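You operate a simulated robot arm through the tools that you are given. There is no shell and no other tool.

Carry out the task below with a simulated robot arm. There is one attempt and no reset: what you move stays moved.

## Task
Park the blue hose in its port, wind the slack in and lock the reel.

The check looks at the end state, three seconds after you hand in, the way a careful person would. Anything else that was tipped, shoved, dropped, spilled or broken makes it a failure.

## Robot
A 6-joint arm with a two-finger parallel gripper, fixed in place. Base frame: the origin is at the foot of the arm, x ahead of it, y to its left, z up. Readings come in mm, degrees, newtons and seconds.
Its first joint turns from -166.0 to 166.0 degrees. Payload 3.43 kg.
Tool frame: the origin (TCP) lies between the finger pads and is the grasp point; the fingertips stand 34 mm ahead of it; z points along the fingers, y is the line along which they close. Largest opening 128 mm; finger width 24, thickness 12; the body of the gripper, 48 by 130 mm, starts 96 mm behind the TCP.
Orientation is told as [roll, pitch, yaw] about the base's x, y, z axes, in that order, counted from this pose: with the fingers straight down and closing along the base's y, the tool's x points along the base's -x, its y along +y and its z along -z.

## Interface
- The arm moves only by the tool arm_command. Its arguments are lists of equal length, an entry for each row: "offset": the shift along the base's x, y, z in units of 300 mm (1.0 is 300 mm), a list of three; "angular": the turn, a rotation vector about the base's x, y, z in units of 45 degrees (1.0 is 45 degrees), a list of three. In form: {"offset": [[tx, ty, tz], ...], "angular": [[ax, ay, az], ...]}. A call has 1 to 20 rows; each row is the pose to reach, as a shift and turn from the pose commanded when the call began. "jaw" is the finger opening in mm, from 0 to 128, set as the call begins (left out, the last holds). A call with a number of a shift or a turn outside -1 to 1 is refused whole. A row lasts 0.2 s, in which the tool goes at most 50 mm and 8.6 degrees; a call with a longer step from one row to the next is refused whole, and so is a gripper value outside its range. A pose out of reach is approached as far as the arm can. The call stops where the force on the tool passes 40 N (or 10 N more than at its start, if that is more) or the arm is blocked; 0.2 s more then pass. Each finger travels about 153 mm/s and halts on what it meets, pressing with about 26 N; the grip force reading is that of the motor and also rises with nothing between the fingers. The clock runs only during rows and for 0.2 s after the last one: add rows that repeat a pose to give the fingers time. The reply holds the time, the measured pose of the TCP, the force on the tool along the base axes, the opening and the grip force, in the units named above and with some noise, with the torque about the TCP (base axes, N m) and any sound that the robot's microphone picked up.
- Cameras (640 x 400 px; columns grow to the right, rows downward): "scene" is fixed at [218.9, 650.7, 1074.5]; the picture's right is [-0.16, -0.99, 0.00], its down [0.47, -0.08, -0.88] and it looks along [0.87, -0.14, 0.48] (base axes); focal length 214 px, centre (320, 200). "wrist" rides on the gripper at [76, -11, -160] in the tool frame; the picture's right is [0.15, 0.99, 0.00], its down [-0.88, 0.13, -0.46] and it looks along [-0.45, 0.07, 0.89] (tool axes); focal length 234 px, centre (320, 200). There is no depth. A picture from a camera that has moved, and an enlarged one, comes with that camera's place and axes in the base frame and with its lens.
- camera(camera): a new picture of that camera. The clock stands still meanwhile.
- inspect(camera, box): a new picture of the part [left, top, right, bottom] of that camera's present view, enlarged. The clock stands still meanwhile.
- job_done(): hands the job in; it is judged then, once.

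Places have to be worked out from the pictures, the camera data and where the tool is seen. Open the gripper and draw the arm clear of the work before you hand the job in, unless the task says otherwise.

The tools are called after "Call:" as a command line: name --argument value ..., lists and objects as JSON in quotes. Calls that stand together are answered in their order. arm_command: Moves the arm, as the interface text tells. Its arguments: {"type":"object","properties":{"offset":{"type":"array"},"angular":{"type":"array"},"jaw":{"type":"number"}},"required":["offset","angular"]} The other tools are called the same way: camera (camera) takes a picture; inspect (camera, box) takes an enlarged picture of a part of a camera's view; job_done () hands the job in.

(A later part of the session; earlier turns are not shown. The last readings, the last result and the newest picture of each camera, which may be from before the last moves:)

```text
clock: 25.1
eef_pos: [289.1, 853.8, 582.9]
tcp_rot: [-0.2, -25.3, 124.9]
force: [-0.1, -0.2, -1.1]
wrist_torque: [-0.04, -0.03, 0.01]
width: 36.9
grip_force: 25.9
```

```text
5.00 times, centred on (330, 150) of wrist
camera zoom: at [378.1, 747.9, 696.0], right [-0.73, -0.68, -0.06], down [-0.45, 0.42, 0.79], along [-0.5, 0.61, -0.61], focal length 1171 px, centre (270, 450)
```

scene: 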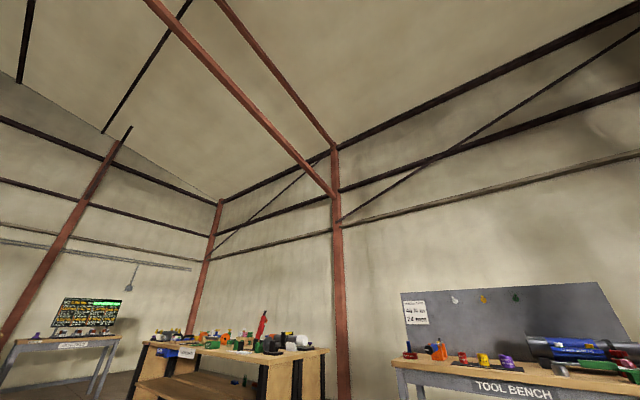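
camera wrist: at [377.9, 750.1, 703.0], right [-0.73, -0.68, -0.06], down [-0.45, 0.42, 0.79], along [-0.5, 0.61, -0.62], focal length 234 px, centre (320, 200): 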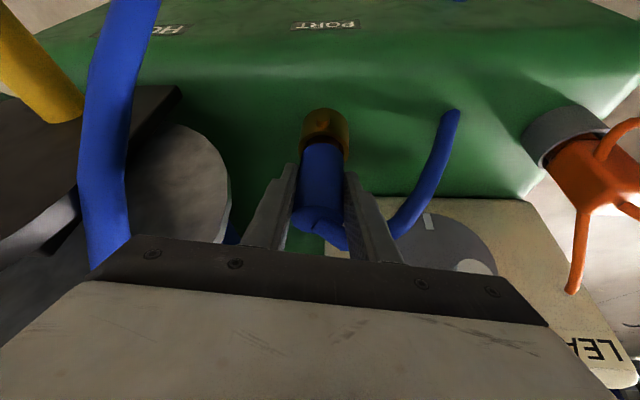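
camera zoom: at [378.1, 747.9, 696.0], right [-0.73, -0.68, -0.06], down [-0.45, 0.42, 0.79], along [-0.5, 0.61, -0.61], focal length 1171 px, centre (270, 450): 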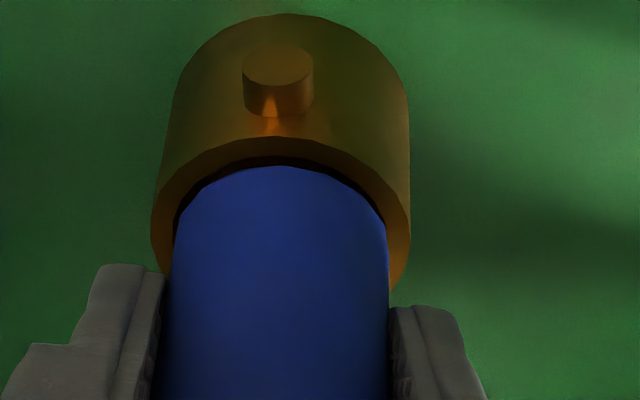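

No contact force this time, and it is lower than the earlier stop, so the correction helped. I continue down slowly.

Call:
arm_command --offset '[[0, 0, -0.005], [0, 0, -0.01], [0, 0, -0.015], [0, 0, -0.02], [0, 0, -0.02]]' --angular '[[0, 0, 0], [0, 0, 0], [0, 0, 0], [0, 0, 0], [0, 0, 0]]'

Call:
inspect --camera "wrist" --box '[280, 110, 380, 190]'

```text
clock: 26.1
eef_pos: [288.9, 854.5, 581.8]
tcp_rot: [-0.4, -25.6, 125.1]
force: [0.8, -3.6, 9.1]
wrist_torque: [-0.22, 0.12, 0.05]
width: 37.0
grip_force: 25.7
stopped in row 5: the force on the tool passed its limit at 42 N (the readings are from after the stop); the commanded pose is now the measured one
```

```text
5.00 times, centred on (330, 150) of wrist
camera zoom: at [377.8, 748.5, 694.5], right [-0.74, -0.67, -0.07], down [-0.45, 0.41, 0.79], along [-0.5, 0.61, -0.61], focal length 1171 px, centre (270, 450)
```

zoom: 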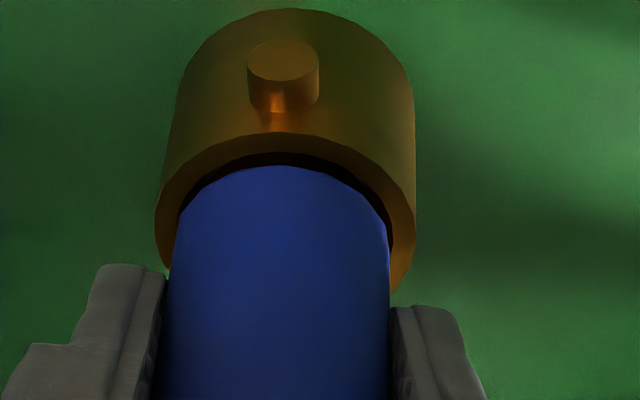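

It stopped hard again at about the same height. To tell whether it is the floor of the port or the blue shoulder on the rim, I raise it slightly and look at the gap again from unloaded.

Call:
arm_command --offset '[[0, 0, 0.004], [0.004, -0.0055, 0.007], [0.004, -0.0055, 0.007]]' --angular '[[0.008, 0.006, 0], [0.008, 0.006, 0], [0.008, 0.006, 0]]'

Call:
inspect --camera "wrist" --box '[280, 110, 380, 190]'

```text
clock: 26.9
eef_pos: [289.6, 852.8, 581.2]
tcp_rot: [-0.3, -25.9, 125.0]
force: [-5.5, 10.1, -5.4]
wrist_torque: [0.53, 0.3, -0.04]
width: 37.0
grip_force: 25.7
```

```text
5.00 times, centred on (330, 150) of wrist
camera zoom: at [379.3, 746.5, 693.7], right [-0.74, -0.67, -0.07], down [-0.45, 0.41, 0.79], along [-0.51, 0.61, -0.6], focal length 1171 px, centre (270, 450)
```

zoom: 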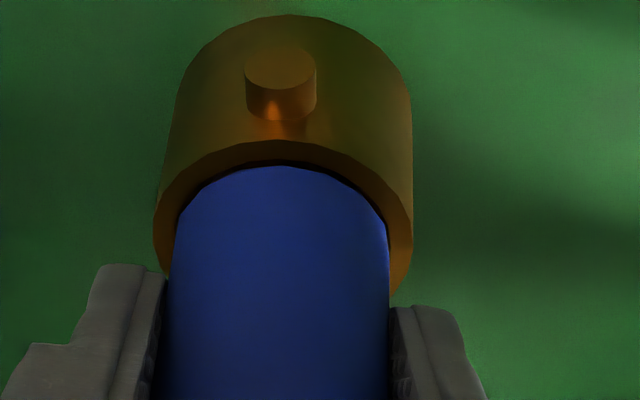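

The plug now shows side load against the near wall, and my tilt correction went the wrong way (25.9°). I raise it clear, restore the 25.0° tilt and re-centre.

Call:
arm_command --offset '[[-0.0027, 0.0032, 0.02], [-0.0027, 0.0032, 0.053], [-0.0027, 0.0032, 0.053], [-0.0027, 0.0032, 0.053]]' --angular '[[-0.0173, -0.0121, 0], [-0.0173, -0.0121, 0], [-0.0173, -0.0121, 0], [-0.0173, -0.0121, 0]]'

Call:
inspect --camera "wrist" --box '[280, 100, 380, 180]'

```text
clock: 27.9
eef_pos: [289.5, 854.2, 598.0]
tcp_rot: [-0.2, -25.0, 125.1]
force: [0.0, -0.3, -1.7]
wrist_torque: [-0.04, -0.01, 0.01]
width: 37.1
grip_force: 25.5
```

```text
5.00 times, centred on (330, 140) of wrist
camera zoom: at [377.9, 748.8, 711.8], right [-0.73, -0.68, -0.07], down [-0.46, 0.42, 0.78], along [-0.5, 0.61, -0.62], focal length 1171 px, centre (270, 500)
```

zoom: 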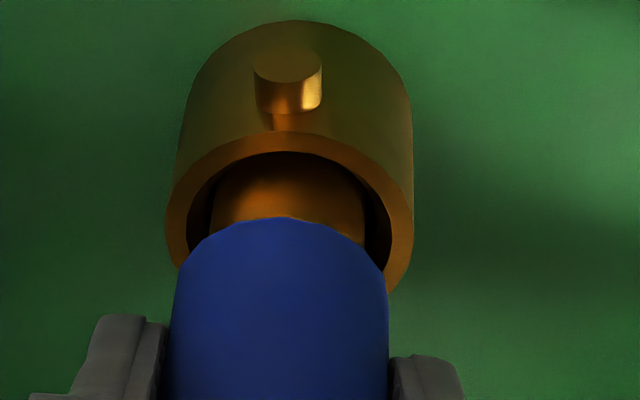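

Recomputing with several heights, the port centre is about 2 mm further from the camera than the plug axis. I shift by that and lower to just above the earlier contact height.

Call:
arm_command --offset '[[-0.0043, 0.005, 0], [-0.0043, 0.005, -0.02], [-0.0043, 0.005, -0.04], [-0.0043, 0.005, -0.043], [-0.0043, 0.005, -0.043]]' --angular '[[0, 0, 0], [0, 0, 0], [0, 0, 0], [0, 0, 0], [0, 0, 0]]'

Call:
inspect --camera "wrist" --box '[280, 110, 380, 190]'

```text
clock: 29.1
eef_pos: [288.9, 855.8, 584.2]
tcp_rot: [-0.3, -25.1, 125.1]
force: [0.6, -0.9, -7.2]
wrist_torque: [-0.04, 0.01, 0.01]
width: 36.8
grip_force: 26.1
```

```text
5.00 times, centred on (330, 150) of wrist
camera zoom: at [376.3, 750.1, 698.4], right [-0.73, -0.68, -0.07], down [-0.46, 0.42, 0.78], along [-0.5, 0.61, -0.62], focal length 1171 px, centre (270, 450)
```

zoom: 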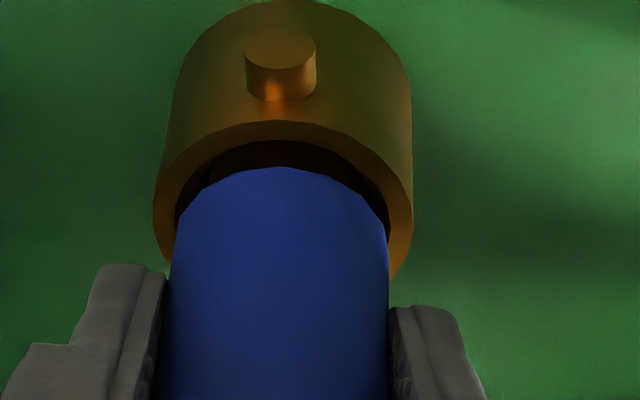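

The tool is now being drawn downward by about 7 N, as if the port pulls the plug in. I continue down carefully.

Call:
arm_command --offset '[[0, 0, -0.005], [0, 0, -0.01], [0, 0, -0.01]]' --angular '[[0, 0, 0], [0, 0, 0], [0, 0, 0]]'

Call:
inspect --camera "wrist" --box '[280, 110, 380, 190]'

```text
clock: 29.9
eef_pos: [290.7, 856.5, 582.2]
tcp_rot: [-0.3, -25.0, 125.1]
force: [-1.1, 0.4, -1.6]
wrist_torque: [0.01, 0.01, 0.02]
width: 36.9
grip_force: 26.1
```

```text
5.00 times, centred on (330, 150) of wrist
camera zoom: at [376.8, 750.6, 697.0], right [-0.73, -0.67, -0.07], down [-0.46, 0.42, 0.78], along [-0.5, 0.61, -0.62], focal length 1171 px, centre (270, 450)
```

zoom: 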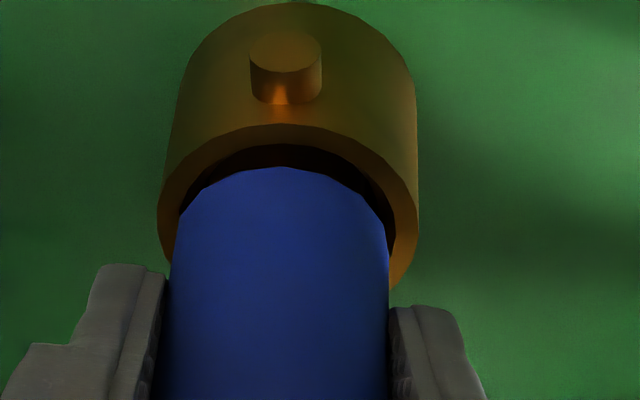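

Force is back near zero with no contact yet. I go down another 3 mm.

Call:
arm_command --offset '[[0, 0, -0.005], [0, 0, -0.01], [0, 0, -0.01]]' --angular '[[0, 0, 0], [0, 0, 0], [0, 0, 0]]'

Call:
inspect --camera "wrist" --box '[280, 110, 380, 190]'

```text
clock: 30.8
eef_pos: [289.2, 856.0, 581.4]
tcp_rot: [-0.4, -25.2, 125.1]
force: [0.0, -5.1, 23.0]
wrist_torque: [-0.39, 0.33, 0.02]
width: 36.8
grip_force: 25.8
```

```text
5.00 times, centred on (330, 150) of wrist
camera zoom: at [376.6, 750.3, 695.7], right [-0.73, -0.67, -0.07], down [-0.46, 0.42, 0.79], along [-0.5, 0.61, -0.61], focal length 1171 px, centre (270, 450)
```

zoom: 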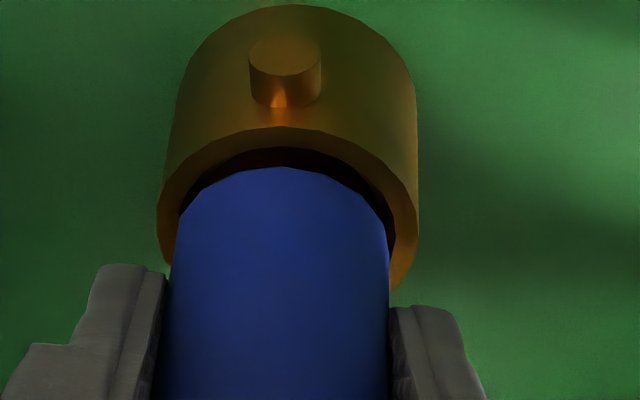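

Contact comes at the same height in all attempts, which fits the spigot standing on the port's floor. I relieve the load and open the jaw, then check how the plug sits.

Call:
arm_command --offset '[[0, 0, 0.008], [0, 0, 0.008]]' --angular '[[0, 0, 0], [0, 0, 0]]'

Call:
arm_command --offset '[[0, 0, 0], [0, 0, 0], [0, 0, 0]]' --angular '[[0, 0, 0], [0, 0, 0], [0, 0, 0]]' --jaw 60

Call:
camera --camera "wrist"

Call:
inspect --camera "wrist" --box '[240, 100, 400, 220]'

```text
clock: 31.4
eef_pos: [287.2, 855.6, 581.7]
tcp_rot: [-0.2, -25.0, 125.1]
force: [1.5, 2.6, 13.9]
wrist_torque: [0.27, -0.01, 0.0]
width: 36.9
grip_force: 25.7
```

```text
clock: 32.1
eef_pos: [288.9, 855.2, 581.7]
tcp_rot: [-0.3, -25.1, 125.0]
force: [-0.9, -0.6, -1.2]
wrist_torque: [0.0, -0.02, -0.05]
width: 60.1
grip_force: 0.1
```

```text
taken
camera wrist: at [376.5, 750.6, 695.3], right [-0.73, -0.68, -0.07], down [-0.46, 0.42, 0.78], along [-0.5, 0.61, -0.62], focal length 234 px, centre (320, 200)
```

wrist: 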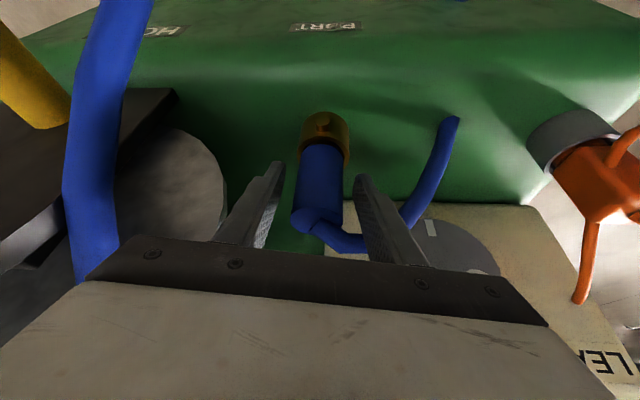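

```text
3.33 times, centred on (320, 160) of wrist
camera zoom: at [376.5, 750.6, 695.3], right [-0.73, -0.68, -0.07], down [-0.46, 0.42, 0.78], along [-0.5, 0.61, -0.62], focal length 781 px, centre (320, 333)
```

zoom: 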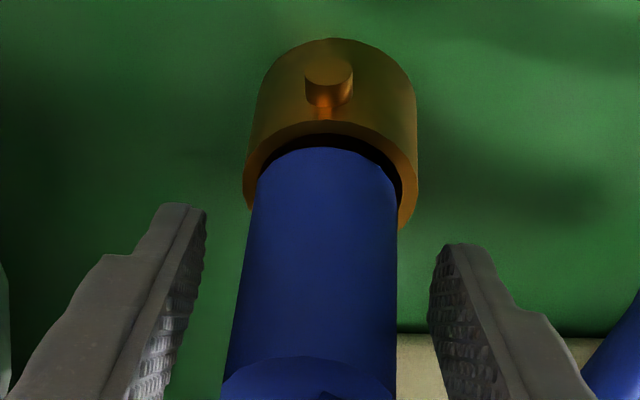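

The plug stands in the port by itself. I retreat along the tool axis to look at how it's seated from other directions.

Call:
arm_command --offset '[[0.022, -0.032, 0.083], [0.045, -0.064, 0.166], [0.067, -0.095, 0.249], [0.089, -0.127, 0.332], [0.089, -0.127, 0.332]]' --angular '[[0, 0, 0], [0, 0, 0], [0, 0, 0], [0, 0, 0], [0, 0, 0]]'

Call:
camera --camera "wrist"

Call:
inspect --camera "wrist" --box '[240, 80, 400, 220]'

```text
clock: 33.4
eef_pos: [313.6, 817.6, 682.4]
tcp_rot: [-0.3, -25.0, 125.0]
force: [0.4, 0.6, 1.0]
wrist_torque: [0.0, 0.01, 0.01]
width: 59.8
grip_force: 0.1
```

```text
taken
camera wrist: at [401.2, 713.1, 797.2], right [-0.73, -0.67, -0.07], down [-0.46, 0.42, 0.78], along [-0.5, 0.61, -0.62], focal length 234 px, centre (320, 200)
```

wrist: 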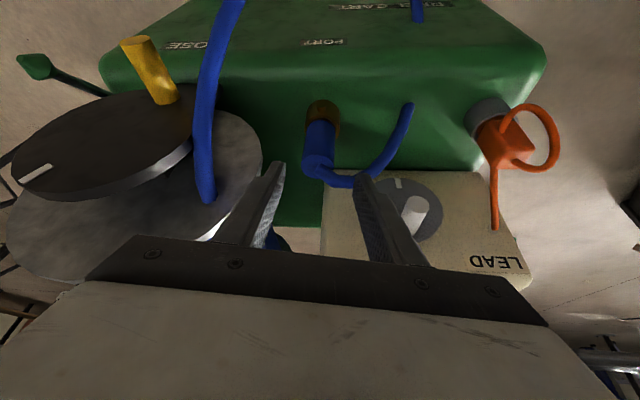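

```text
2.86 times, centred on (320, 150) of wrist
camera zoom: at [401.2, 713.1, 797.2], right [-0.73, -0.67, -0.07], down [-0.46, 0.42, 0.78], along [-0.5, 0.61, -0.62], focal length 669 px, centre (320, 343)
```

zoom: 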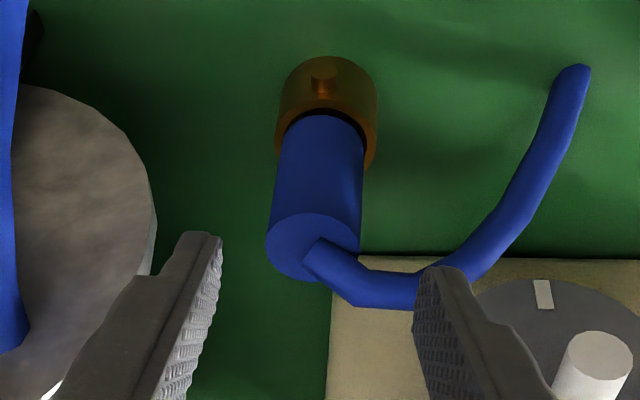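

The plug looks nearly seated but I want to see the gap at the rim. I tilt further and drop down in front of the deck for an almost horizontal look.

Call:
arm_command --offset '[[0.045, -0.04, -0.03], [0.09, -0.08, -0.06], [0.137, -0.115, -0.1], [0.137, -0.115, -0.2], [0.137, -0.115, -0.3], [0.137, -0.115, -0.4], [0.137, -0.115, -0.4]]' --angular '[[0.15, 0.105, 0], [0.3, 0.21, 0], [0.455, 0.319, 0], [0.455, 0.319, 0], [0.455, 0.319, 0], [0.455, 0.319, 0], [0.455, 0.319, 0]]'

Call:
camera --camera "wrist"

Call:
inspect --camera "wrist" --box '[240, 100, 400, 220]'

```text
clock: 35.0
eef_pos: [358.4, 780.1, 562.0]
tcp_rot: [-0.3, -50.1, 125.0]
force: [0.2, 0.9, -0.2]
wrist_torque: [0.04, -0.04, 0.03]
width: 59.8
grip_force: 0.1
```

```text
taken
camera wrist: at [465.7, 647.0, 607.0], right [-0.76, -0.64, -0.12], down [-0.23, 0.1, 0.97], along [-0.61, 0.76, -0.23], focal length 234 px, centre (320, 200)
```

wrist: 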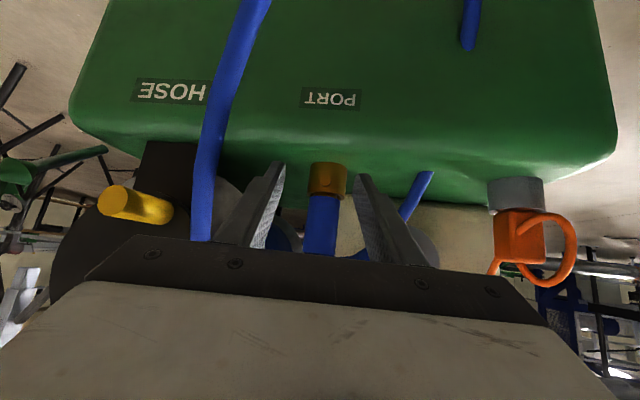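

```text
3.33 times, centred on (320, 160) of wrist
camera zoom: at [465.7, 647.0, 607.0], right [-0.76, -0.64, -0.12], down [-0.23, 0.1, 0.97], along [-0.61, 0.76, -0.23], focal length 781 px, centre (320, 333)
```

zoom: 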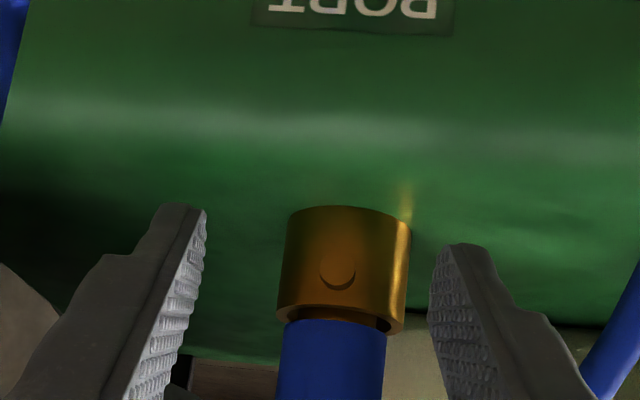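

Seen almost horizontally, the blue body is offset about 3 mm toward the reel and seems to rest on the rim. I enlarge this to measure the gap and offset.

Call:
inspect --camera "wrist" --box '[290, 150, 370, 220]'

Call:
inspect --camera "wrist" --box '[300, 170, 350, 210]'

Call:
inspect --camera "wrist" --box '[0, 60, 240, 300]'

```text
5.71 times, centred on (330, 185) of wrist
camera zoom: at [465.7, 647.0, 607.0], right [-0.76, -0.64, -0.12], down [-0.23, 0.1, 0.97], along [-0.61, 0.76, -0.23], focal length 1338 px, centre (263, 286)
```

zoom: 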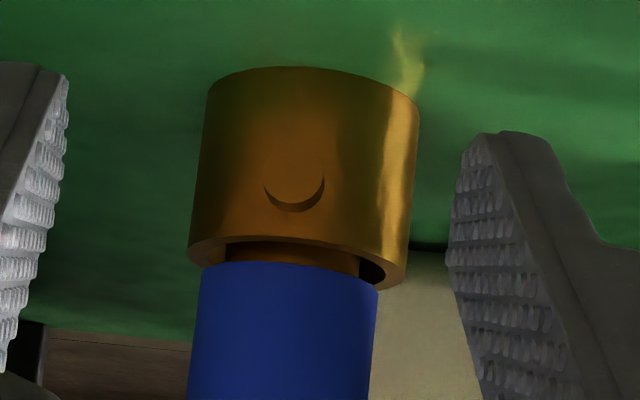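

```text
10.00 times, centred on (325, 190) of wrist
camera zoom: at [465.7, 647.0, 607.0], right [-0.76, -0.64, -0.12], down [-0.23, 0.1, 0.97], along [-0.61, 0.76, -0.23], focal length 2342 px, centre (270, 300)
```

zoom: 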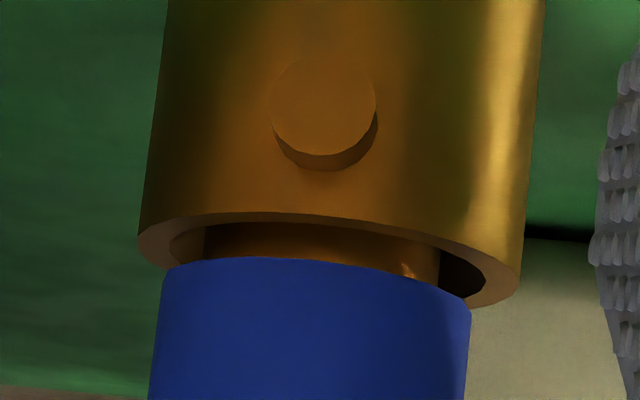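

```text
1.67 times, centred on (120, 180) of wrist
camera zoom: at [465.7, 647.0, 607.0], right [-0.76, -0.64, -0.12], down [-0.23, 0.1, 0.97], along [-0.61, 0.76, -0.23], focal length 390 px, centre (653, 233)
```

zoom: 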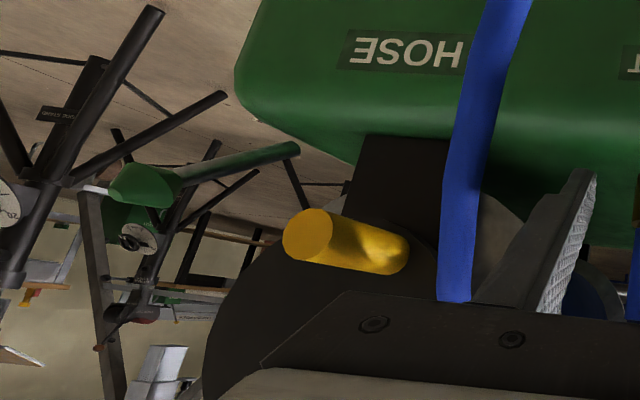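

The blue shoulder sits about 4 mm above the rim with the spigot some 28 mm deep on the port floor, and the plug stands upright, so I judge it parked. Next I look at the reel crank and the green lever, backing up first and then turning to face them.

Call:
arm_command --offset '[[0, -0.02, 0.1], [0, -0.05, 0.2], [0, -0.07, 0.3], [0, -0.07, 0.4], [0, -0.07, 0.42]]' --angular '[[0, 0, 0], [-0.15, -0.105, 0], [-0.3, -0.21, 0], [-0.455, -0.319, 0], [-0.455, -0.319, 0]]'

Call:
arm_command --offset '[[0.08, 0, 0], [0.16, 0, -0.02], [0.24, 0, -0.04], [0.32, 0, -0.06], [0.4, 0, -0.08], [0.433, 0, -0.09], [0.433, 0, -0.09]]' --angular '[[0, 0, -0.15], [0, 0, -0.3], [0, 0, -0.45], [0, 0, -0.6], [0, 0, -0.75], [0, 0, -0.778], [0, 0, -0.778]]'

Call:
camera --camera "wrist"

```text
clock: 36.1
eef_pos: [357.1, 762.4, 687.8]
tcp_rot: [-0.3, -24.8, 125.0]
force: [-0.7, 0.2, -0.1]
wrist_torque: [0.0, 0.02, 0.0]
width: 60.2
grip_force: 0.0
```

```text
clock: 37.8
eef_pos: [485.9, 761.8, 660.5]
tcp_rot: [-0.3, -25.1, 90.0]
force: [1.1, -0.6, 0.3]
wrist_torque: [-0.01, -0.01, -0.01]
width: 59.9
grip_force: 0.0
```

```text
taken
camera wrist: at [497.8, 625.5, 774.0], right [-0.99, -0.13, -0.07], down [-0.13, 0.61, 0.78], along [-0.06, 0.79, -0.62], focal length 234 px, centre (320, 200)
```

wrist: 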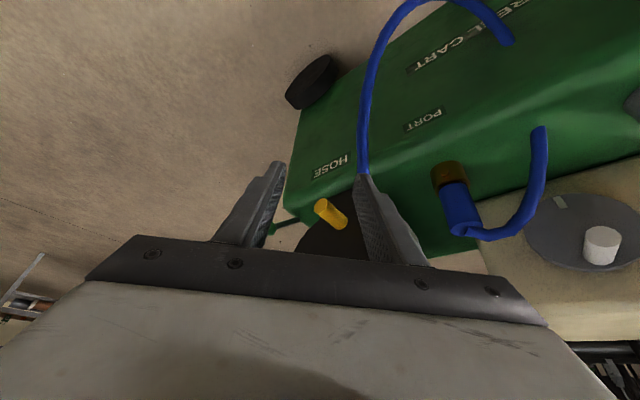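

The palm hides the reel here. I raise the tool and tilt it to 50°, so the reel falls in the free upper part of the image.

Call:
arm_command --offset '[[0, 0, 0.12], [0, 0, 0.24], [0, 0.01, 0.36], [0, 0.02, 0.48], [0.01, 0.03, 0.58], [0.01, 0.03, 0.58]]' --angular '[[0, 0, 0], [0.14, 0, 0], [0.28, 0, 0], [0.42, 0, 0], [0.556, 0, 0], [0.556, 0, 0]]'

Call:
camera --camera "wrist"

```text
clock: 39.1
eef_pos: [490.4, 772.4, 834.7]
tcp_rot: [-0.4, -50.0, 90.1]
force: [-0.1, 0.2, 0.6]
wrist_torque: [-0.01, -0.02, -0.02]
width: 60.0
grip_force: 0.0
```

```text
taken
camera wrist: at [501.4, 601.2, 879.9], right [-0.99, -0.09, -0.12], down [-0.13, 0.22, 0.97], along [-0.06, 0.97, -0.23], focal length 234 px, centre (320, 200)
```

wrist: 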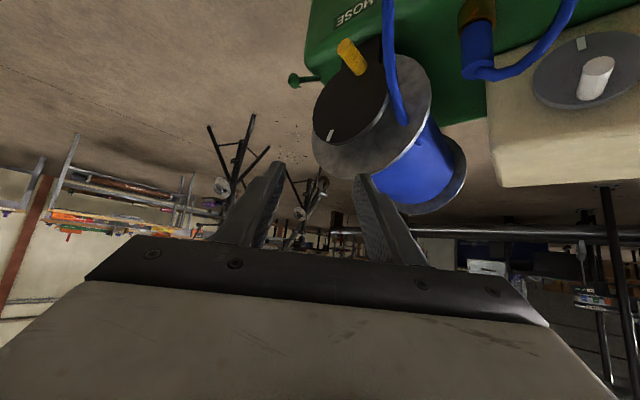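

The whole reel is now in free view. I enlarge the disc, peg and lever.

Call:
inspect --camera "wrist" --box '[280, 20, 440, 190]'

Call:
inspect --camera "wrist" --box '[280, 25, 400, 115]'

Call:
inspect --camera "wrist" --box '[280, 60, 340, 100]'

```text
2.35 times, centred on (360, 105) of wrist
camera zoom: at [501.4, 601.2, 879.9], right [-0.99, -0.09, -0.12], down [-0.13, 0.22, 0.97], along [-0.06, 0.97, -0.23], focal length 551 px, centre (226, 424)
```

zoom: 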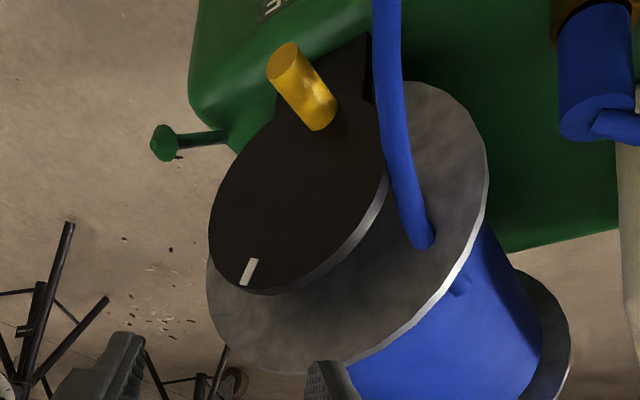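

```text
4.44 times, centred on (340, 70) of wrist
camera zoom: at [501.4, 601.2, 879.9], right [-0.99, -0.09, -0.12], down [-0.13, 0.22, 0.97], along [-0.06, 0.97, -0.23], focal length 1041 px, centre (231, 778)
```

zoom: 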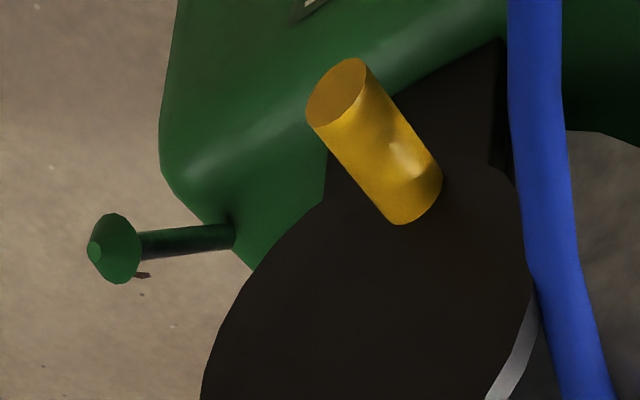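

```text
10.00 times, centred on (310, 80) of wrist
camera zoom: at [501.4, 601.2, 879.9], right [-0.99, -0.09, -0.12], down [-0.13, 0.22, 0.97], along [-0.06, 0.97, -0.23], focal length 2342 px, centre (420, 1400)
```

zoom: 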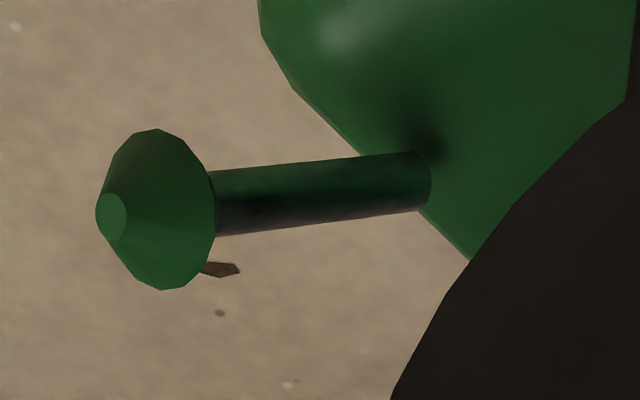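

The green part is a knob on a thin rod slanting up and outward from the far corner of the cart deck, likely the lock lever. I take a second view from further +x to triangulate the lever, disc and peg accurately.

Call:
arm_command --offset '[[0.1, -0.05, -0.02], [0.2, -0.1, -0.04], [0.307, -0.147, -0.067], [0.307, -0.147, -0.067]]' --angular '[[0, 0, 0.07], [0, 0, 0.14], [0, 0, 0.2], [0, 0, 0.2]]'

Call:
camera --camera "wrist"

```text
clock: 40.1
eef_pos: [580.0, 727.2, 814.1]
tcp_rot: [-0.3, -50.1, 99.1]
force: [0.3, 0.1, 0.5]
wrist_torque: [-0.03, 0.0, 0.01]
width: 59.7
grip_force: 0.1
```

```text
taken
camera wrist: at [618.8, 559.9, 860.0], right [-0.96, -0.24, -0.12], down [-0.17, 0.19, 0.97], along [-0.21, 0.95, -0.23], focal length 234 px, centre (320, 200)
```

wrist: 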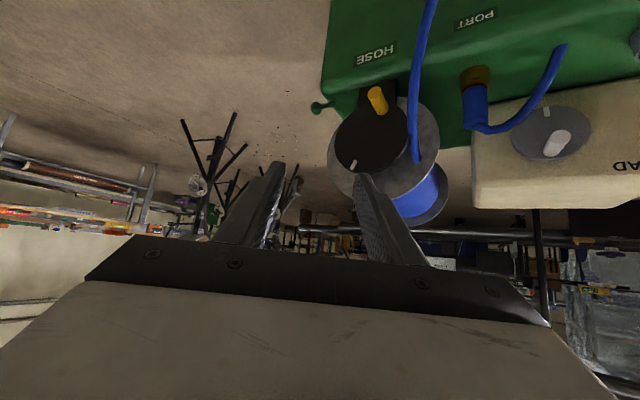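

Call:
inspect --camera "wrist" --box '[300, 70, 440, 200]'

Call:
inspect --camera "wrist" --box '[300, 80, 360, 120]'

Call:
inspect --camera "wrist" --box '[325, 75, 415, 175]'

```text
3.08 times, centred on (370, 135) of wrist
camera zoom: at [618.8, 559.9, 860.0], right [-0.96, -0.24, -0.12], down [-0.17, 0.19, 0.97], along [-0.21, 0.95, -0.23], focal length 720 px, centre (166, 400)
```

zoom: 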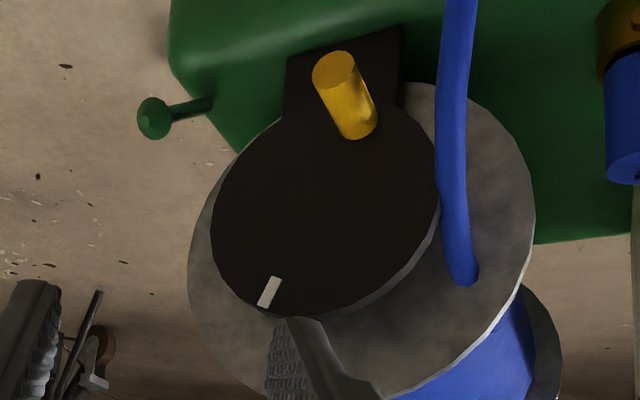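

```text
10.00 times, centred on (330, 100) of wrist
camera zoom: at [618.8, 559.9, 860.0], right [-0.96, -0.24, -0.12], down [-0.17, 0.19, 0.97], along [-0.21, 0.95, -0.23], focal length 2342 px, centre (220, 1200)
```

zoom: 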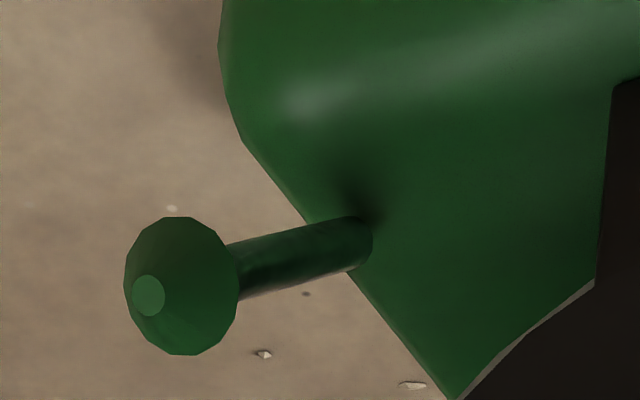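

```text
4.00 times, centred on (370, 125) of wrist
camera zoom: at [618.8, 559.9, 860.0], right [-0.96, -0.24, -0.12], down [-0.17, 0.19, 0.97], along [-0.21, 0.95, -0.23], focal length 937 px, centre (120, 500)
```

zoom: 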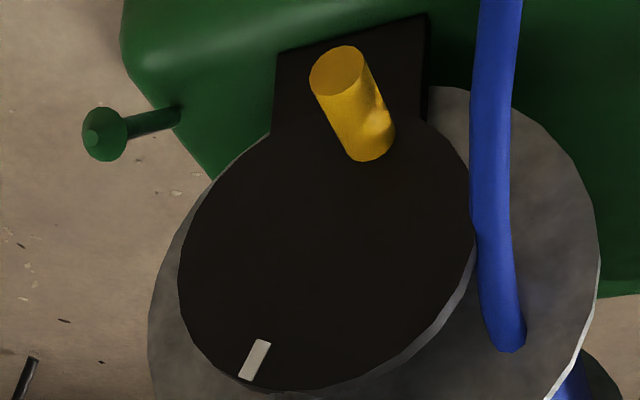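

Triangulation gives: crank disc centre around (456, 929, 638) with its face looking along v≈(0.68, −0.73), peg circle radius about 61 mm, peg end at (473, 879, 582), lever base at (502, 1041, 505) and knob at (551, 992, 562). I turn the tool to point horizontally along +y with the jaw closing vertically, done in free space in front of the cart.

Call:
arm_command --offset '[[-0.03, 0, -0.05], [-0.06, 0, -0.1], [-0.1, 0, -0.15], [-0.13, 0, -0.2]]' --angular '[[0.0698, -0.1532, 0.045], [0.1396, -0.3064, 0.09], [0.2095, -0.4596, 0.135], [0.2793, -0.6128, 0.18]]'

Call:
arm_command --offset '[[-0.03, 0, -0.05], [-0.06, 0, -0.1], [-0.1, 0, -0.15], [-0.13, 0, -0.2], [-0.13, 0, -0.2]]' --angular '[[0.0698, -0.1532, 0.045], [0.1396, -0.3064, 0.09], [0.2095, -0.4596, 0.135], [0.2793, -0.6128, 0.18], [0.2793, -0.6128, 0.18]]'

Call:
camera --camera "wrist"

```text
clock: 41.1
eef_pos: [541.9, 726.1, 752.5]
tcp_rot: [-46.2, -46.6, 142.4]
force: [0.0, -0.2, 0.4]
wrist_torque: [-0.04, 0.02, -0.01]
width: 59.9
grip_force: 0.1
```

```text
clock: 42.4
eef_pos: [547.1, 757.7, 817.5]
tcp_rot: [-62.4, -31.0, 163.0]
force: [-0.4, 0.1, -0.9]
wrist_torque: [0.02, 0.01, 0.0]
width: 59.9
grip_force: 0.0
out of reach, approached as far as the arm can: row 1, 2, 3, 4, 5
```

```text
taken
camera wrist: at [612.8, 595.8, 851.3], right [-0.45, -0.34, -0.83], down [-0.81, -0.24, 0.54], along [-0.38, 0.91, -0.17], focal length 234 px, centre (320, 200)
```

wrist: 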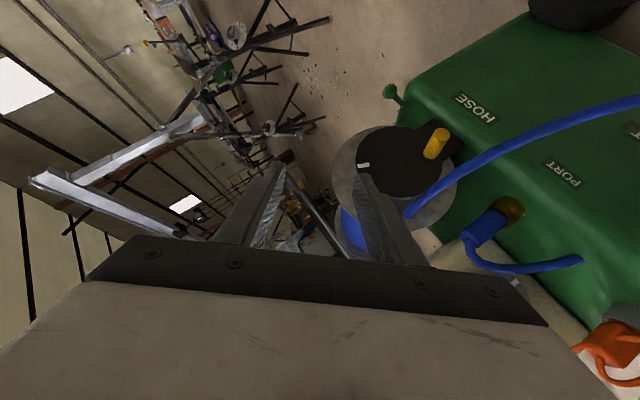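

The arm cannot go further in that roll direction (a wrist limit), but the mirrored roll gives the same closing line. I unwind by rolling the tool about its own axis the other way, in place.

Call:
arm_command --offset '[[-0.02, -0.01, -0.03], [-0.04, -0.02, -0.06], [-0.06, -0.03, -0.09], [-0.08, -0.04, -0.12], [-0.1, -0.05, -0.15]]' --angular '[[0.0052, 0.1656, -0.0714], [0.0104, 0.3312, -0.1428], [0.0156, 0.4968, -0.2142], [0.0208, 0.6624, -0.2856], [0.026, 0.828, -0.357]]'

Call:
arm_command --offset '[[0, 0, 0], [0, 0, 0], [0, 0, 0], [0, 0, 0], [0, 0, 0]]' --angular '[[0.0052, 0.1656, -0.0714], [0.0104, 0.3312, -0.1428], [0.0156, 0.4968, -0.2142], [0.0208, 0.6624, -0.2856], [0.026, 0.828, -0.357]]'

```text
clock: 43.5
eef_pos: [514.8, 745.7, 771.0]
tcp_rot: [-30.8, -62.5, 122.2]
force: [-0.4, 0.0, 0.1]
wrist_torque: [-0.01, 0.02, -0.03]
width: 60.0
grip_force: 0.0
```

```text
clock: 44.8
eef_pos: [514.4, 745.1, 771.1]
tcp_rot: [45.1, -55.8, 37.8]
force: [0.1, -0.1, -0.3]
wrist_torque: [-0.03, 0.02, 0.01]
width: 60.1
grip_force: 0.1
```

Both rolls went through within reach. I continue the remaining 81° of roll.

Call:
arm_command --offset '[[-0.02, 0, -0.03], [-0.04, 0, -0.06], [-0.06, 0, -0.09], [-0.08, 0, -0.12], [-0.1, 0, -0.15]]' --angular '[[0.0052, 0.1656, -0.0714], [0.0104, 0.3312, -0.1428], [0.0156, 0.4968, -0.2142], [0.0208, 0.6624, -0.2856], [0.026, 0.828, -0.357]]'

Call:
arm_command --offset '[[0, 0, 0], [0, 0, 0], [0, 0, 0], [0, 0, 0], [0, 0, 0]]' --angular '[[0.0052, 0.1656, -0.0714], [0.0104, 0.3312, -0.1428], [0.0156, 0.4968, -0.2142], [0.0208, 0.6624, -0.2856], [0.026, 0.828, -0.357]]'

Call:
camera --camera "wrist"

```text
clock: 46.0
eef_pos: [484.9, 747.5, 727.1]
tcp_rot: [64.7, -21.7, 8.1]
force: [0.3, -0.5, 0.2]
wrist_torque: [0.0, -0.01, 0.0]
width: 60.0
grip_force: 0.1
```

```text
clock: 47.1
eef_pos: [485.1, 745.8, 726.1]
tcp_rot: [65.7, 15.5, -8.5]
force: [0.8, -0.3, 0.9]
wrist_torque: [-0.05, 0.02, 0.0]
width: 60.0
grip_force: 0.0
```

```text
taken
camera wrist: at [405.6, 606.1, 801.7], right [0.16, 0.39, 0.91], down [0.87, -0.5, 0.06], along [0.47, 0.78, -0.41], focal length 234 px, centre (320, 200)
```

wrist: 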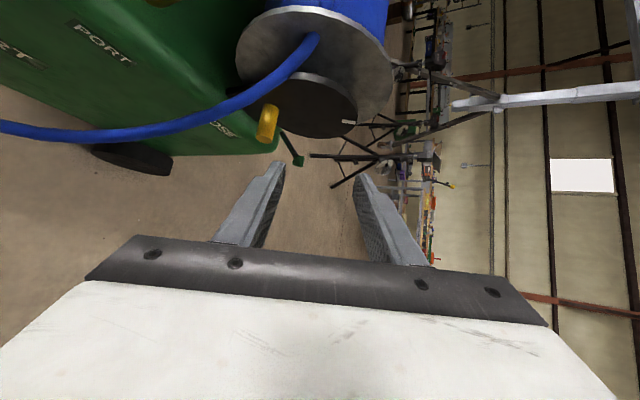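

The tool now points along +y with a near-vertical closing line, square to the peg. I move to a pre-grasp point 90 mm short of the yellow peg and look.

Call:
arm_command --offset '[[-0.022, 0.04, -0.087], [-0.044, 0.08, -0.174], [-0.066, 0.12, -0.26], [-0.0883, 0.161, -0.3467], [-0.0883, 0.161, -0.3467]]' --angular '[[0, 0, 0], [0, 0, 0], [0, 0, 0], [0, 0, 0], [0, 0, 0]]'

Call:
camera --camera "wrist"

Call:
inspect --camera "wrist" --box '[200, 60, 440, 220]'

```text
clock: 48.4
eef_pos: [457.6, 793.1, 622.7]
tcp_rot: [65.8, 15.4, -8.6]
force: [-0.2, -0.3, 0.7]
wrist_torque: [0.03, -0.01, -0.01]
width: 60.1
grip_force: 0.1
```

```text
taken
camera wrist: at [378.8, 653.2, 697.4], right [0.16, 0.39, 0.91], down [0.87, -0.5, 0.06], along [0.47, 0.78, -0.41], focal length 234 px, centre (320, 200)
```

wrist: 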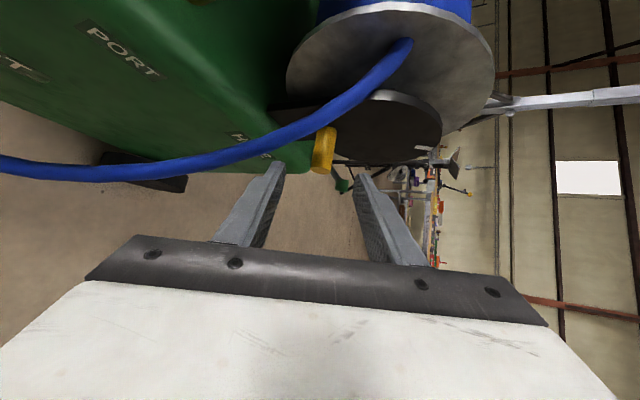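

```text
2.50 times, centred on (320, 140) of wrist
camera zoom: at [378.8, 653.2, 697.4], right [0.16, 0.39, 0.91], down [0.87, -0.5, 0.06], along [0.47, 0.78, -0.41], focal length 585 px, centre (320, 350)
```

zoom: 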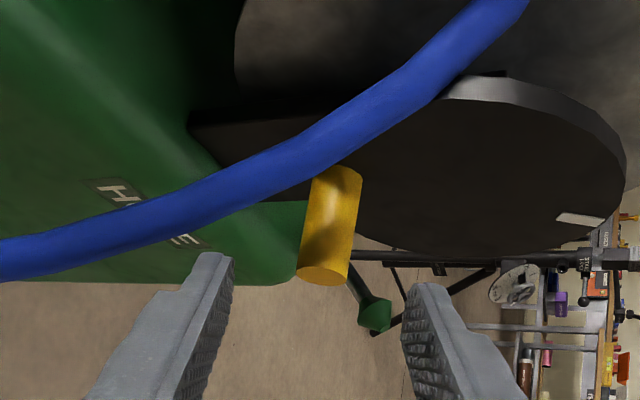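

The peg lies centred ahead between the fingers. I advance 90 mm along the tool axis to straddle it.

Call:
arm_command --offset '[[0.0018, 0.069, -0.0294], [0.0035, 0.138, -0.0588], [0.0053, 0.207, -0.0882], [0.007, 0.2767, -0.1177], [0.007, 0.2767, -0.1177]]' --angular '[[0, 0, 0], [0, 0, 0], [0, 0, 0], [0, 0, 0], [0, 0, 0]]'

Call:
camera --camera "wrist"

Call:
inspect --camera "wrist" --box '[200, 100, 440, 260]'

```text
clock: 49.5
eef_pos: [459.1, 877.8, 588.1]
tcp_rot: [65.8, 15.5, -8.5]
force: [0.4, 0.0, -0.1]
wrist_torque: [0.03, -0.01, -0.02]
width: 60.1
grip_force: 0.0
```

```text
taken
camera wrist: at [380.5, 738.1, 662.2], right [0.16, 0.39, 0.91], down [0.87, -0.5, 0.06], along [0.47, 0.78, -0.41], focal length 234 px, centre (320, 200)
```

wrist: 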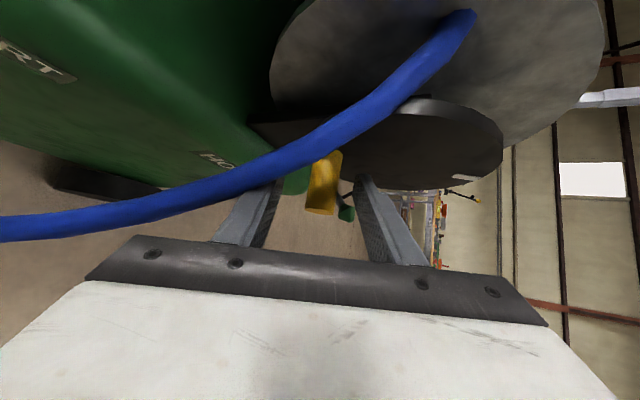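

```text
2.50 times, centred on (320, 180) of wrist
camera zoom: at [380.5, 738.1, 662.2], right [0.16, 0.39, 0.91], down [0.87, -0.5, 0.06], along [0.47, 0.78, -0.41], focal length 585 px, centre (320, 250)
```

zoom: 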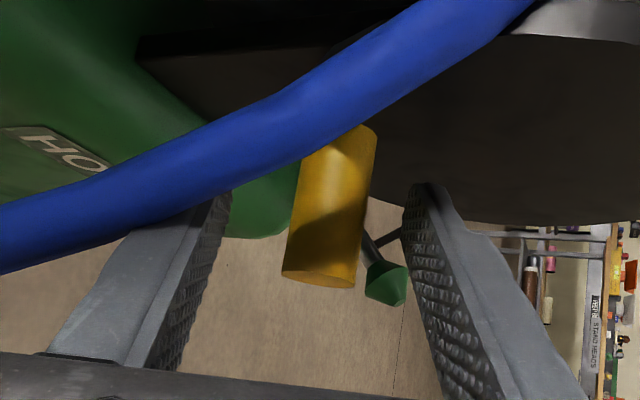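

The peg is between the fingers. I close the jaw on it.

Call:
arm_command --offset '[[0, 0, 0], [0, 0, 0], [0, 0, 0]]' --angular '[[0, 0, 0], [0, 0, 0], [0, 0, 0]]' --jaw 12

Call:
inspect --camera "wrist" --box '[200, 100, 440, 260]'

```text
clock: 50.4
eef_pos: [459.9, 878.9, 590.9]
tcp_rot: [66.0, 15.4, -8.3]
force: [7.3, 16.6, 18.5]
wrist_torque: [0.92, 1.01, -1.11]
width: 25.2
grip_force: 45.2
```

```text
2.50 times, centred on (320, 180) of wrist
camera zoom: at [380.8, 738.5, 664.2], right [0.16, 0.38, 0.91], down [0.87, -0.5, 0.06], along [0.47, 0.78, -0.41], focal length 585 px, centre (320, 250)
```

zoom: 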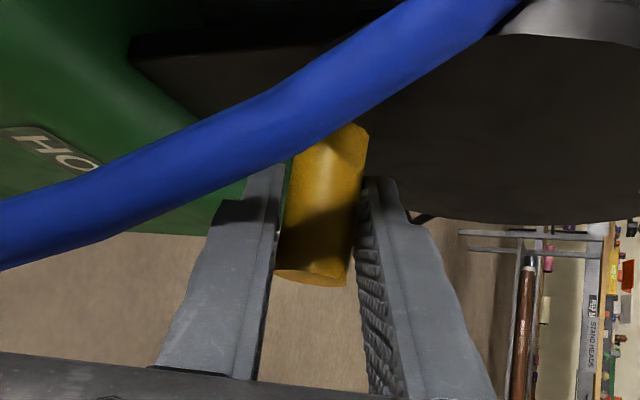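

The grip is on (25.2 mm), but the radial force shows the peg sits about 4 mm further up than I aimed. I shift the tool by that to zero the side load.

Call:
arm_command --offset '[[0.002, 0.0025, 0.006], [0.004, 0.005, 0.0117], [0.004, 0.005, 0.0117]]' --angular '[[0, 0, 0], [0, 0, 0], [0, 0, 0]]'

```text
clock: 51.1
eef_pos: [459.6, 878.9, 591.2]
tcp_rot: [65.7, 15.3, -8.4]
force: [-7.5, 9.0, 7.8]
wrist_torque: [1.2, 0.9, -0.18]
width: 25.1
grip_force: 44.9
```

Load is down to about 8 N. I add the remaining shift and try a first 10° of rotation clockwise (as seen from the front: peg moving toward the robot side and up), watching force and sound.

Call:
arm_command --offset '[[0.0017, 0.002, 0.005], [-0.01, -0.009, 0.0117], [-0.021, -0.019, 0.0193], [-0.021, -0.019, 0.0193]]' --angular '[[0, 0, 0], [0, 0, 0], [0, 0, 0], [0, 0, 0]]'

Call:
inspect --camera "wrist" --box '[200, 60, 440, 220]'

```text
clock: 52.1
eef_pos: [453.6, 872.4, 595.7]
tcp_rot: [65.7, 15.3, -8.6]
force: [-13.4, 6.8, -14.9]
wrist_torque: [0.37, 0.96, -1.19]
width: 25.3
grip_force: 45.0
```

```text
2.50 times, centred on (320, 140) of wrist
camera zoom: at [375.2, 732.9, 670.3], right [0.16, 0.39, 0.91], down [0.87, -0.49, 0.06], along [0.47, 0.78, -0.42], focal length 585 px, centre (320, 350)
```

zoom: 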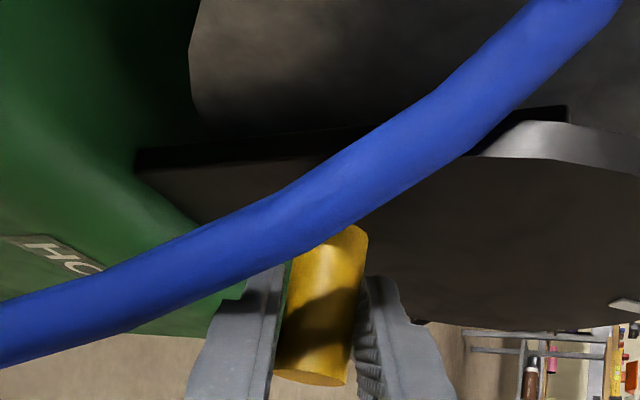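

The peg follows with little tangential resistance; the measured positions fit a circle of about 57.6 mm radius around the estimated centre. I continue along the arc by another 30°.

Call:
arm_command --offset '[[-0.012, -0.009, 0.008], [-0.024, -0.018, 0.016], [-0.0413, -0.034, 0.0397], [-0.0553, -0.0473, 0.067], [-0.0553, -0.0473, 0.067]]' --angular '[[0, 0, 0], [0, 0, 0], [0, 0, 0], [0, 0, 0], [0, 0, 0]]'

Call:
camera --camera "wrist"

```text
clock: 53.4
eef_pos: [440.5, 857.8, 614.4]
tcp_rot: [65.6, 15.3, -8.6]
force: [-0.1, -4.8, -18.9]
wrist_torque: [-0.63, 0.89, -1.47]
width: 24.6
grip_force: 44.8
```

```text
taken
camera wrist: at [360.5, 718.3, 690.1], right [0.16, 0.39, 0.91], down [0.87, -0.5, 0.06], along [0.47, 0.78, -0.42], focal length 234 px, centre (320, 200)
```

wrist: 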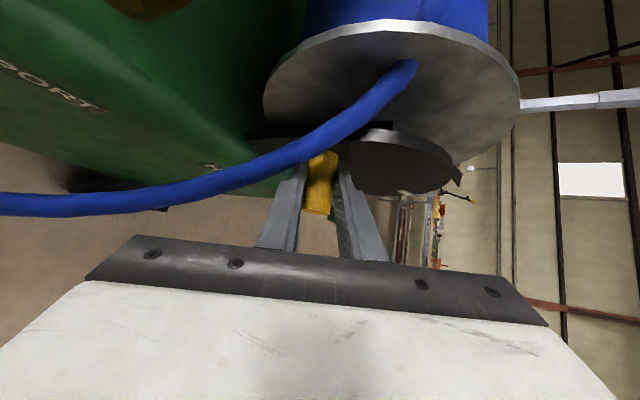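

Good tracking: the peg is now at about −147° on the circle with a modest resistance. I continue past the robot-side extreme, up to about −210°.

Call:
arm_command --offset '[[-0.015, -0.014, 0.0337], [-0.0213, -0.0197, 0.066], [-0.0233, -0.0217, 0.0993], [-0.022, -0.02, 0.125], [-0.0187, -0.0173, 0.149], [-0.0125, -0.011, 0.172], [-0.0047, -0.0043, 0.195], [-0.0047, -0.0043, 0.195]]' --angular '[[0, 0, 0], [0, 0, 0], [0, 0, 0], [0, 0, 0], [0, 0, 0], [0, 0, 0], [0, 0, 0], [0, 0, 0]]'

Call:
camera --camera "wrist"

```text
clock: 55.1
eef_pos: [435.1, 857.0, 677.2]
tcp_rot: [66.1, 15.3, -8.4]
force: [-12.3, -1.0, 1.9]
wrist_torque: [0.56, 0.9, -0.28]
width: 24.8
grip_force: 44.8
```

```text
taken
camera wrist: at [356.1, 717.6, 751.0], right [0.16, 0.38, 0.91], down [0.87, -0.49, 0.06], along [0.47, 0.78, -0.41], focal length 234 px, centre (320, 200)
```

wrist: 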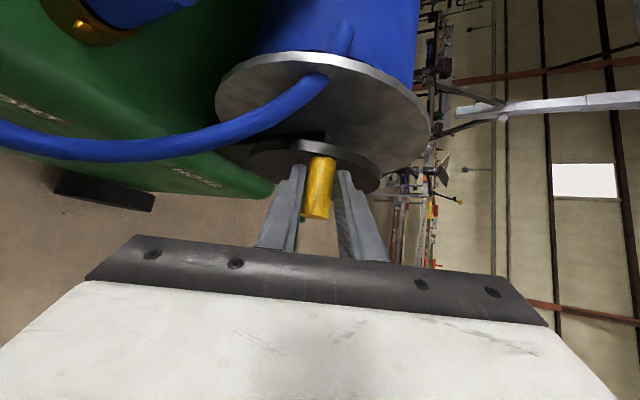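

Half the lift is done with low forces; a refit gives a circle centre near u=969, z=640 with a radius of about 60.5. I carry on over the top.

Call:
arm_command --offset '[[0.0153, 0.0143, 0.0253], [0.0273, 0.0253, 0.044], [0.0407, 0.038, 0.0603], [0.058, 0.054, 0.076], [0.074, 0.069, 0.087], [0.0933, 0.087, 0.096], [0.1113, 0.1037, 0.101], [0.1317, 0.1227, 0.103], [0.1317, 0.1227, 0.103]]' --angular '[[0, 0, 0], [0, 0, 0], [0, 0, 0], [0, 0, 0], [0, 0, 0], [0, 0, 0], [0, 0, 0], [0, 0, 0], [0, 0, 0]]'

Call:
camera --camera "wrist"

```text
clock: 56.8
eef_pos: [467.3, 886.2, 704.0]
tcp_rot: [65.6, 15.4, -8.4]
force: [-10.5, -11.0, 2.6]
wrist_torque: [0.59, 0.23, -0.32]
width: 23.4
grip_force: 45.2
stopped in row 8: the force on the tool passed its limit at 57 N (the readings are from after the stop); the commanded pose is now the measured one
```

```text
taken
camera wrist: at [388.6, 746.6, 779.3], right [0.16, 0.39, 0.91], down [0.87, -0.49, 0.06], along [0.47, 0.78, -0.42], focal length 234 px, centre (320, 200)
```

wrist: 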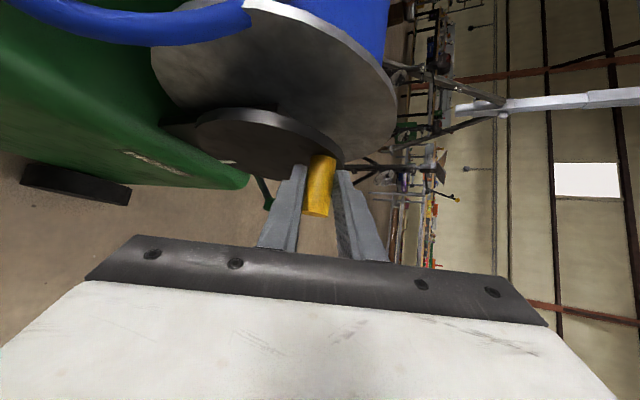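

It stopped on a force spike near the top of the stroke. Before doing more, I check the hose for tautness in the visible part of the picture.

Call:
inspect --camera "wrist" --box '[0, 0, 340, 210]'

Call:
inspect --camera "wrist" --box '[240, 130, 400, 240]'

```text
1.88 times, centred on (170, 105) of wrist
camera zoom: at [388.6, 746.6, 779.3], right [0.16, 0.39, 0.91], down [0.87, -0.49, 0.06], along [0.47, 0.78, -0.42], focal length 441 px, centre (602, 379)
```

zoom: 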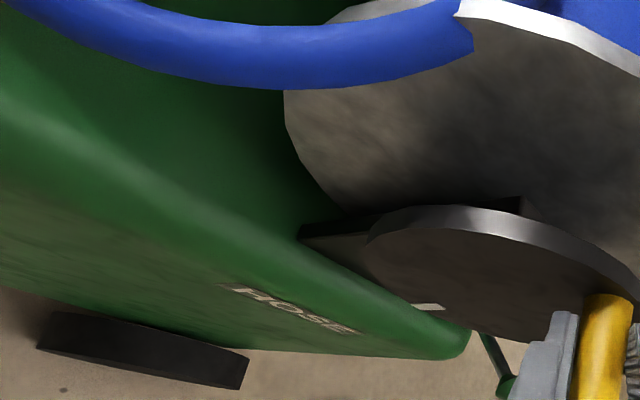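

```text
3.64 times, centred on (320, 185) of wrist
camera zoom: at [388.6, 746.6, 779.3], right [0.16, 0.39, 0.91], down [0.87, -0.49, 0.06], along [0.47, 0.78, -0.42], focal length 852 px, centre (320, 254)
```

zoom: 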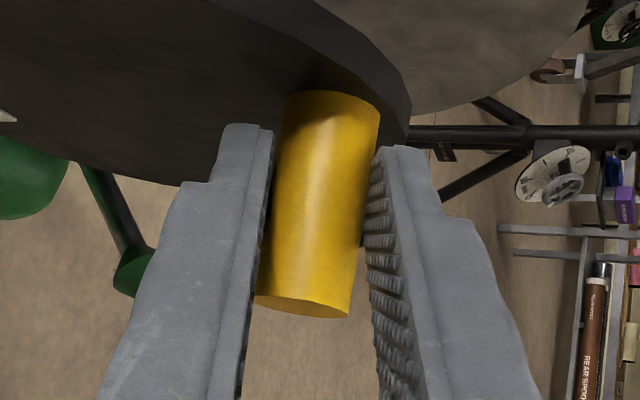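

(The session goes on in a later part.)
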